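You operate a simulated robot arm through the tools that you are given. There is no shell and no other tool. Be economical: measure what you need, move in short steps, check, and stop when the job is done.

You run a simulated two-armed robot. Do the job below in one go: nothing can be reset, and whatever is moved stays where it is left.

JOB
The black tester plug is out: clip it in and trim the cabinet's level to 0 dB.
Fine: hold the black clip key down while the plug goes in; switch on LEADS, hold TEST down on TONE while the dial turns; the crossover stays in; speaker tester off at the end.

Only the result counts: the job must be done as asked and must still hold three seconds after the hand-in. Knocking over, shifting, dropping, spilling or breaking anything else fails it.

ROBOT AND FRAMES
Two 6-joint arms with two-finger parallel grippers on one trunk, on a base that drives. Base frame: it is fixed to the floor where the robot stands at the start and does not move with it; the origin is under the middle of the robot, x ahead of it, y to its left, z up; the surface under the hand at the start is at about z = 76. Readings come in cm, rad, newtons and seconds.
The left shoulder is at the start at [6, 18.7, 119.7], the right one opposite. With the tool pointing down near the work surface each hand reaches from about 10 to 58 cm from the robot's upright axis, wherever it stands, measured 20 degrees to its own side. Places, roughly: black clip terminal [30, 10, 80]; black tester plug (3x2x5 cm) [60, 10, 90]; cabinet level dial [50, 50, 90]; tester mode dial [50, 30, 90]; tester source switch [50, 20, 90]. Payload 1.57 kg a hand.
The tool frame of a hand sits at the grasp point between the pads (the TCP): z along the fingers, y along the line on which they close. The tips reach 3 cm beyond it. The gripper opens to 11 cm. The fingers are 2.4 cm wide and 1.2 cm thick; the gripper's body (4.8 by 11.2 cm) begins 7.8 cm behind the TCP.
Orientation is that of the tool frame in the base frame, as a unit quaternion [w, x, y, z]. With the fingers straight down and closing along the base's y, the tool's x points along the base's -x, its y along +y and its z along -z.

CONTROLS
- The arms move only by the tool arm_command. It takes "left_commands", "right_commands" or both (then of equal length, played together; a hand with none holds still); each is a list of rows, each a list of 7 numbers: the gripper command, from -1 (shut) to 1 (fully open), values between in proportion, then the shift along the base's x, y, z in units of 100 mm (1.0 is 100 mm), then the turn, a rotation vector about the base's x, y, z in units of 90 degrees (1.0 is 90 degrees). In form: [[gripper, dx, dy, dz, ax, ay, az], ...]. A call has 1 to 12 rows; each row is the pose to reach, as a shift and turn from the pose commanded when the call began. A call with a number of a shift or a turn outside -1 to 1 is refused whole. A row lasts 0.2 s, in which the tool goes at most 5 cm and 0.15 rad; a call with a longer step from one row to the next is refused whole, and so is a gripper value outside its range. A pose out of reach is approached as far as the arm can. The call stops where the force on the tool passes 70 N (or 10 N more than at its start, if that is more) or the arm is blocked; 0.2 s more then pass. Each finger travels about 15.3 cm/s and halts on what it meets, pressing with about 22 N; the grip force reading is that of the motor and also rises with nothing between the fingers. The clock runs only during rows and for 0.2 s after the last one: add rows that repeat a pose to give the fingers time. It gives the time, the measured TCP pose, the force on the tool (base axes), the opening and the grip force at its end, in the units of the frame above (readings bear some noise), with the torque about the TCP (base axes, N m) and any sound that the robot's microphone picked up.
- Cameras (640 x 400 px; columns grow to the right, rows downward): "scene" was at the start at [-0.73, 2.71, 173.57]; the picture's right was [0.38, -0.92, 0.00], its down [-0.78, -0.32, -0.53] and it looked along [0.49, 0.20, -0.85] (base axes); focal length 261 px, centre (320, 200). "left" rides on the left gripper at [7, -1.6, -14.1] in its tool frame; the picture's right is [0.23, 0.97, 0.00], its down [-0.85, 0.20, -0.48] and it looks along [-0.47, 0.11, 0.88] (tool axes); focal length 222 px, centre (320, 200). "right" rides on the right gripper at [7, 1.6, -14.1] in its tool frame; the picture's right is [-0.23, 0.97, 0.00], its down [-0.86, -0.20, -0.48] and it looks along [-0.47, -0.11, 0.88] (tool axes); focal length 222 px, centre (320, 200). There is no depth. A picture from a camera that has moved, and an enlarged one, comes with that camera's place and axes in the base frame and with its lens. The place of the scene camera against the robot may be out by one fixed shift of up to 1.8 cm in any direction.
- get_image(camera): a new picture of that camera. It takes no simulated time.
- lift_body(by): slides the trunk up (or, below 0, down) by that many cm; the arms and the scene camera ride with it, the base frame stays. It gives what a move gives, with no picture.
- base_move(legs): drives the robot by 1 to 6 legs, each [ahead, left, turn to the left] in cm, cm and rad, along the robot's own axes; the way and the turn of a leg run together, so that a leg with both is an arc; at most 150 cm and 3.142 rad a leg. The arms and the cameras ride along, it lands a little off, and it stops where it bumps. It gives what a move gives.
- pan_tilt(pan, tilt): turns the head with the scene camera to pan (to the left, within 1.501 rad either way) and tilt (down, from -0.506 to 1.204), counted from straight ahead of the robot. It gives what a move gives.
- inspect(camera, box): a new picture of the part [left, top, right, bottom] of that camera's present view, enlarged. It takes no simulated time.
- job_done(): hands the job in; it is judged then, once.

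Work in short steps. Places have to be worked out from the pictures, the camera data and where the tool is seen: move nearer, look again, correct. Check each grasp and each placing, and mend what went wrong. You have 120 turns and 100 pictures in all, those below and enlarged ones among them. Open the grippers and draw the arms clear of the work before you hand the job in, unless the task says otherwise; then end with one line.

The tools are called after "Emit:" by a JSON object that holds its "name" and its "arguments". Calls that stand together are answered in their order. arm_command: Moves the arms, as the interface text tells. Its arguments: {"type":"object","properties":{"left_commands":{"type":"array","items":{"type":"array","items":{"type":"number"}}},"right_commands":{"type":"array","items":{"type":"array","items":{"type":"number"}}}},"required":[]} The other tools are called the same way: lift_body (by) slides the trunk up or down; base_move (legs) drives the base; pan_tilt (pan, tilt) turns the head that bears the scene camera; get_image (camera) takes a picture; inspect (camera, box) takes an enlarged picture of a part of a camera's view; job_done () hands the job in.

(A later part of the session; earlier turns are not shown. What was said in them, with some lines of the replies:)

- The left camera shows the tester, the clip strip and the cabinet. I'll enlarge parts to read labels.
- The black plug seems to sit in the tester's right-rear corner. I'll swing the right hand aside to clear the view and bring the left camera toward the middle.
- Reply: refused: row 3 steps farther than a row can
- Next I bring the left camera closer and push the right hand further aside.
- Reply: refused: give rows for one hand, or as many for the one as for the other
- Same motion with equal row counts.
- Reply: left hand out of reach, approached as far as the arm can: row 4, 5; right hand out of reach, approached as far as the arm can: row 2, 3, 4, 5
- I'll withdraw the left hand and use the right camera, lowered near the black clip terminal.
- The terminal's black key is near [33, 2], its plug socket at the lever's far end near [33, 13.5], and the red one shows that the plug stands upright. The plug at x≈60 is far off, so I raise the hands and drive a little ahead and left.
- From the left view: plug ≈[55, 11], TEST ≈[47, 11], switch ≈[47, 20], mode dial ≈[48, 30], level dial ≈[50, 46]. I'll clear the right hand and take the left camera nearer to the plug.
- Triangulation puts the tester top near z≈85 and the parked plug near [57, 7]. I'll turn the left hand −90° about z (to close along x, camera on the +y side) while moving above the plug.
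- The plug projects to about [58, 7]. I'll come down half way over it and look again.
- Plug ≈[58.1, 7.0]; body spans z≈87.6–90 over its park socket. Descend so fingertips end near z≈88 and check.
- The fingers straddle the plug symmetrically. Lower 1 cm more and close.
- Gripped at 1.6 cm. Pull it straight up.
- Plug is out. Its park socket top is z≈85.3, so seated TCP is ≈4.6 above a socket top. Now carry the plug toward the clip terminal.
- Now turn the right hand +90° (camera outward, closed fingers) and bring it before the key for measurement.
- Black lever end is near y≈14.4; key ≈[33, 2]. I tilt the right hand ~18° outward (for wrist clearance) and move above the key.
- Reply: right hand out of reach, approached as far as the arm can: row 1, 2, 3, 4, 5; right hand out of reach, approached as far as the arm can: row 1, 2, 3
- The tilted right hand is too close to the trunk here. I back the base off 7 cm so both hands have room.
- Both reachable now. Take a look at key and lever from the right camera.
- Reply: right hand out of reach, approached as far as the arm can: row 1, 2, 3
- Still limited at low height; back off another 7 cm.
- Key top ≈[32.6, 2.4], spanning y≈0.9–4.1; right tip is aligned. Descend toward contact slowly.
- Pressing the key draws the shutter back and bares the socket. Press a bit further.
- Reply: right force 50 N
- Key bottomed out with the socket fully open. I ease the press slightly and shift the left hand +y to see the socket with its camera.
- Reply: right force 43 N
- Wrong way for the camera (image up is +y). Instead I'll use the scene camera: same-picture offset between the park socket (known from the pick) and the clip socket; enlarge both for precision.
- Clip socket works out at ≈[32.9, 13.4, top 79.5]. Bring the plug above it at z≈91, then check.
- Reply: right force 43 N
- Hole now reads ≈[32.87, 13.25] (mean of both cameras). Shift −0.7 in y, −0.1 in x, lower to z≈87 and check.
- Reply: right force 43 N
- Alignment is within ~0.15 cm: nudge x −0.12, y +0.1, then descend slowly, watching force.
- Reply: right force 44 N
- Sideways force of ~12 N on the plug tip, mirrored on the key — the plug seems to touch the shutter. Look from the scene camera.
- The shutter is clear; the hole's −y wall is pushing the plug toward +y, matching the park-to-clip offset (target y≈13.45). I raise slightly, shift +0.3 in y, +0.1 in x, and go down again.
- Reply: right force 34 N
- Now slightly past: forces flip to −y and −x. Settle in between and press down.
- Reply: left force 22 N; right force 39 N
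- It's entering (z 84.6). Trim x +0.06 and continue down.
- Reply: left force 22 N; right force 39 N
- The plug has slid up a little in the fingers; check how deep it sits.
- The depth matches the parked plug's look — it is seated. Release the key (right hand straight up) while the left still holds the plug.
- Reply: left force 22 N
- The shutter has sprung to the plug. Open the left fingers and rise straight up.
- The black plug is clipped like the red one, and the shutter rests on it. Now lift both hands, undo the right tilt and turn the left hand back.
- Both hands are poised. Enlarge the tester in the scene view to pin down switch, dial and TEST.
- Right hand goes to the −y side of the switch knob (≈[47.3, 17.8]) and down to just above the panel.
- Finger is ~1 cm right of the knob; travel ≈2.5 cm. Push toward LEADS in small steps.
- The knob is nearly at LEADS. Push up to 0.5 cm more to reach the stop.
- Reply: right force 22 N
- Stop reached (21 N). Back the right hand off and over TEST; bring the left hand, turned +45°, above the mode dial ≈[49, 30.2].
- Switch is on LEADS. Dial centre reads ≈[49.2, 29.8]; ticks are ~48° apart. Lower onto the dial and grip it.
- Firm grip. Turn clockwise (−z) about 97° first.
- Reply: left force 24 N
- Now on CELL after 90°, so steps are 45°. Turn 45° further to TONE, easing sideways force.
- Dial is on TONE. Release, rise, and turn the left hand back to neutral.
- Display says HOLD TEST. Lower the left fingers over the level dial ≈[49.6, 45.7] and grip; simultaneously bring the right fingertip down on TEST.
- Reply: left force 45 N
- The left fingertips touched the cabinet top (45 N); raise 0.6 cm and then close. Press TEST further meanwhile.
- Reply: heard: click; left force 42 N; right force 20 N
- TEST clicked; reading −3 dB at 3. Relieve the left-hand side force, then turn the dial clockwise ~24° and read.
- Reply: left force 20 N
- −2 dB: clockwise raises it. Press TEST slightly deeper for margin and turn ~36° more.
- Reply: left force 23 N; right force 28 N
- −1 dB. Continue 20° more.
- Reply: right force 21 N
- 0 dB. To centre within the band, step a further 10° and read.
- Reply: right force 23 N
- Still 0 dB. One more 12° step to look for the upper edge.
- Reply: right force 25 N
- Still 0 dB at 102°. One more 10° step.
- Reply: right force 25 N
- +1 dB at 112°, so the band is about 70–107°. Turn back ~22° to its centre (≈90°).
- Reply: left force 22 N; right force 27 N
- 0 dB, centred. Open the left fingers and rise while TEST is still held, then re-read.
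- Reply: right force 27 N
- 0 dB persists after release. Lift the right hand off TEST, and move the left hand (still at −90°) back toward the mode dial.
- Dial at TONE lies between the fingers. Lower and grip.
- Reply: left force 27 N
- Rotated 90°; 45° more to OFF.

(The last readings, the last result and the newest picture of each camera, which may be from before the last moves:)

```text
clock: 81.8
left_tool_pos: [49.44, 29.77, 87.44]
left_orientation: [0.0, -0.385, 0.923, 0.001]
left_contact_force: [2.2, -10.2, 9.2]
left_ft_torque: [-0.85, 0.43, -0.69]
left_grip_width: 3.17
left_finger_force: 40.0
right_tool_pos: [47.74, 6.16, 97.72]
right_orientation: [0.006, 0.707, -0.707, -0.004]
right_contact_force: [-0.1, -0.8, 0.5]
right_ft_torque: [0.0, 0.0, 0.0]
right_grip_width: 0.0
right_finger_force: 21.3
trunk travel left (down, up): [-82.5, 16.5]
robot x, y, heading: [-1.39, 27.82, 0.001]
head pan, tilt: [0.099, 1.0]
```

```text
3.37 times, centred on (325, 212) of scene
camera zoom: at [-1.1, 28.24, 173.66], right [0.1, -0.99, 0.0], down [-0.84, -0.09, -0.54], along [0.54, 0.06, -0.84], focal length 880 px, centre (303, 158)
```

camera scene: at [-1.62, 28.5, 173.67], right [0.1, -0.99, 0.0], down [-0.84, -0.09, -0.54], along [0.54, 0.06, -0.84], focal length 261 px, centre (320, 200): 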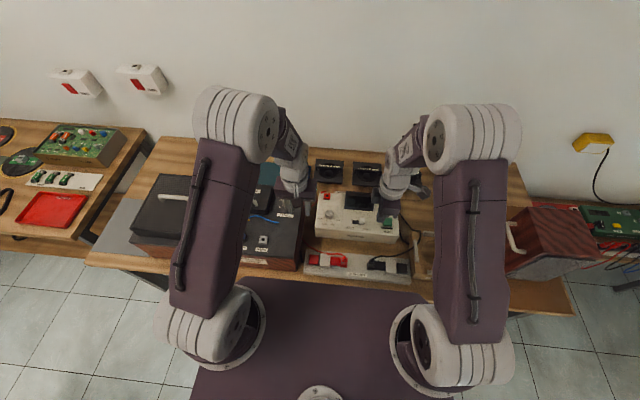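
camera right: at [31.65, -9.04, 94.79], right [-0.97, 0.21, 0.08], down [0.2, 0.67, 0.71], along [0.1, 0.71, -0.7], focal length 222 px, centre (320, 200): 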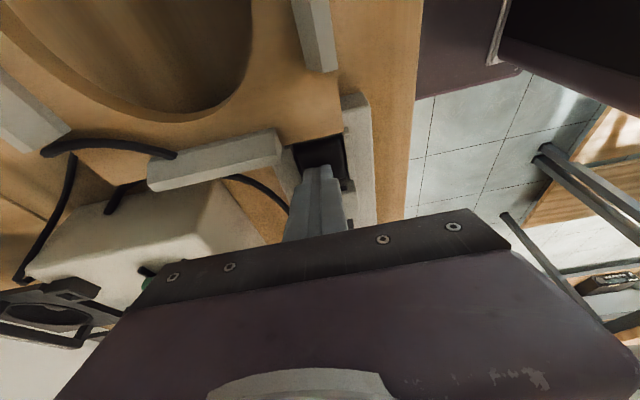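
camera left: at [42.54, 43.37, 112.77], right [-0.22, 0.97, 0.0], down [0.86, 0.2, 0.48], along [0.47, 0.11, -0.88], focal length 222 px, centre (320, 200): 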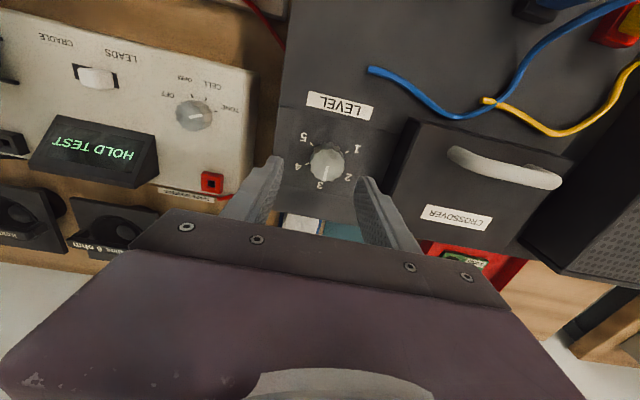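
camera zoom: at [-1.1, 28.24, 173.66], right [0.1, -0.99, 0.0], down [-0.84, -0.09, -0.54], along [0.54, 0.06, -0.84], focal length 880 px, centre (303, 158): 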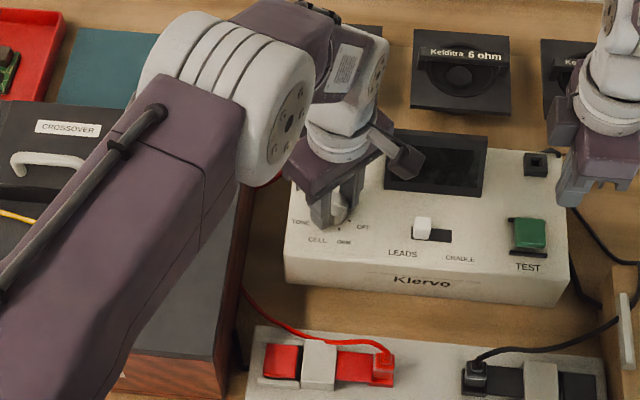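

Dial is at OFF and the display is dark. Release and draw both hands up and clear.

Emit:
{"name": "arm_command", "arguments": {"left_commands": [[-0.3, 0, 0, 0, 0, 0, 0], [0.1, 0, 0, 0, 0, 0, 0], [0.1, 0, 0, 0.0, 0, 0, 0], [0.1, 0, 0, 0.3, 0, 0, 0], [0.1, 0, 0, 0.7, 0, 0, 0], [0.1, 0, 0, 1, 0, 0, 0], [0.1, 0, 0, 1, 0, 0, -0.08], [0.1, -0.2, 0, 1, 0, 0, -0.16], [0.1, -0.4, 0.1, 1, 0, 0, -0.25], [0.1, -0.6, 0.2, 1, 0, 0, -0.34], [0.1, -0.6, 0.4, 1, 0, 0, -0.43], [0.1, -0.6, 0.4, 1, 0, 0, -0.5]], "right_commands": [[-1, 0, 0, 0.2, 0, 0, 0], [-0.5, 0, 0, 0.4, 0, 0, 0], [0, 0, 0, 0.6, 0, 0, 0], [0, 0, 0, 0.8, 0, 0, 0], [0, -0.2, 0, 0.8, 0, 0, 0], [0, -0.4, 0, 0.8, 0, 0, 0], [0, -0.4, 0, 0.8, 0, 0, 0], [0, -0.4, 0, 0.8, 0, 0, 0], [0, -0.4, 0, 0.8, 0, 0, 0], [0, -0.4, 0, 0.8, 0, 0, 0], [0, -0.4, 0, 0.8, 0, 0, 0], [0, -0.4, 0, 0.8, 0, 0, 0]]}}

Emit:
{"name": "base_move", "arguments": {"legs": [[-10, 0, 0]]}}

Emit:
{"name": "get_image", "arguments": {"camera": "scene"}}

Emit:
{"name": "get_image", "arguments": {"camera": "left"}}

Emit:
{"name": "inspect", "arguments": {"camera": "scene", "box": [280, 150, 430, 250]}}

```text
clock: 84.4
left_tool_pos: [43.45, 34.05, 97.59]
left_orientation: [0.0, -0.001, 1.0, 0.001]
left_contact_force: [0.7, -0.9, 0.0]
left_ft_torque: [0.0, -0.01, -0.03]
left_grip_width: 6.05
left_finger_force: 0.1
right_tool_pos: [43.78, 6.58, 105.83]
right_orientation: [0.006, 0.708, -0.706, -0.004]
right_contact_force: [0.1, -0.2, 0.2]
right_ft_torque: [-0.03, -0.01, -0.02]
right_grip_width: 5.49
right_finger_force: 0.1
trunk travel left (down, up): [-82.5, 16.5]
robot x, y, heading: [-0.75, 27.97, 0.002]
head pan, tilt: [0.099, 1.0]
```

```text
clock: 85.5
left_tool_pos: [33.54, 33.93, 97.43]
left_orientation: [-0.002, -0.002, 1.0, 0.0]
left_contact_force: [0.2, -0.2, 0.1]
left_ft_torque: [-0.02, 0.02, -0.02]
left_grip_width: 6.08
left_finger_force: 0.1
right_tool_pos: [33.85, 6.64, 105.63]
right_orientation: [0.007, 0.707, -0.707, -0.004]
right_contact_force: [0.4, -0.5, -0.3]
right_ft_torque: [0.0, 0.0, -0.02]
right_grip_width: 5.51
right_finger_force: 0.2
trunk travel left (down, up): [-82.5, 16.5]
robot x, y, heading: [-11.21, 27.73, 0.01]
head pan, tilt: [0.099, 1.0]
```

```text
12 pictures are left
camera scene: at [-10.88, 28.48, 173.66], right [0.1, -0.99, 0.0], down [-0.84, -0.09, -0.54], along [0.54, 0.06, -0.84], focal length 261 px, centre (320, 200)
```

scene: 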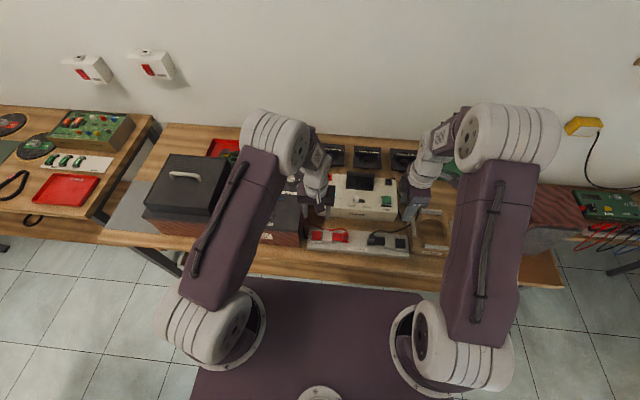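

```text
11 pictures are left
camera left: at [26.58, 32.36, 111.5], right [-0.23, 0.97, 0.0], down [0.85, 0.2, 0.48], along [0.46, 0.11, -0.88], focal length 222 px, centre (320, 200)
```

left: 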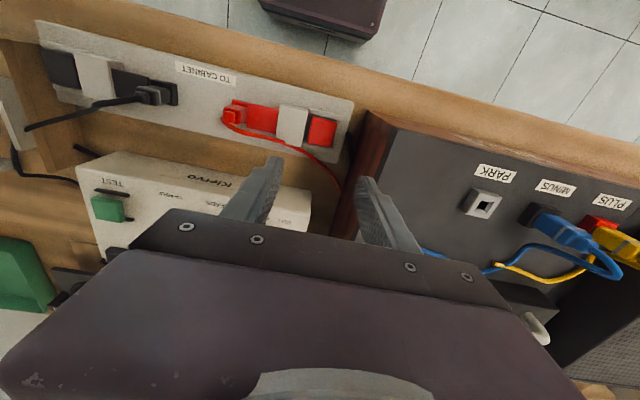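

```text
4.00 times, centred on (355, 200) of scene
camera zoom: at [-10.88, 28.48, 173.66], right [0.1, -0.99, 0.0], down [-0.84, -0.09, -0.54], along [0.54, 0.06, -0.84], focal length 1045 px, centre (180, 200)
```

zoom: 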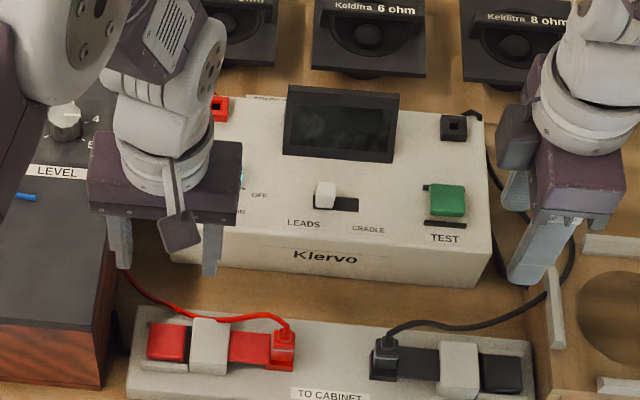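

Plug clipped, switch on LEADS, tester off, crossover in, both hands open and clear. Handing in.

Emit:
{"name": "job_done", "arguments": {}}

```text
The job is handed in.
```

The black plug is clipped in and the cabinet level reads 0 dB; LEADS is on, the crossover is still in, the tester is off, and both arms are clear.
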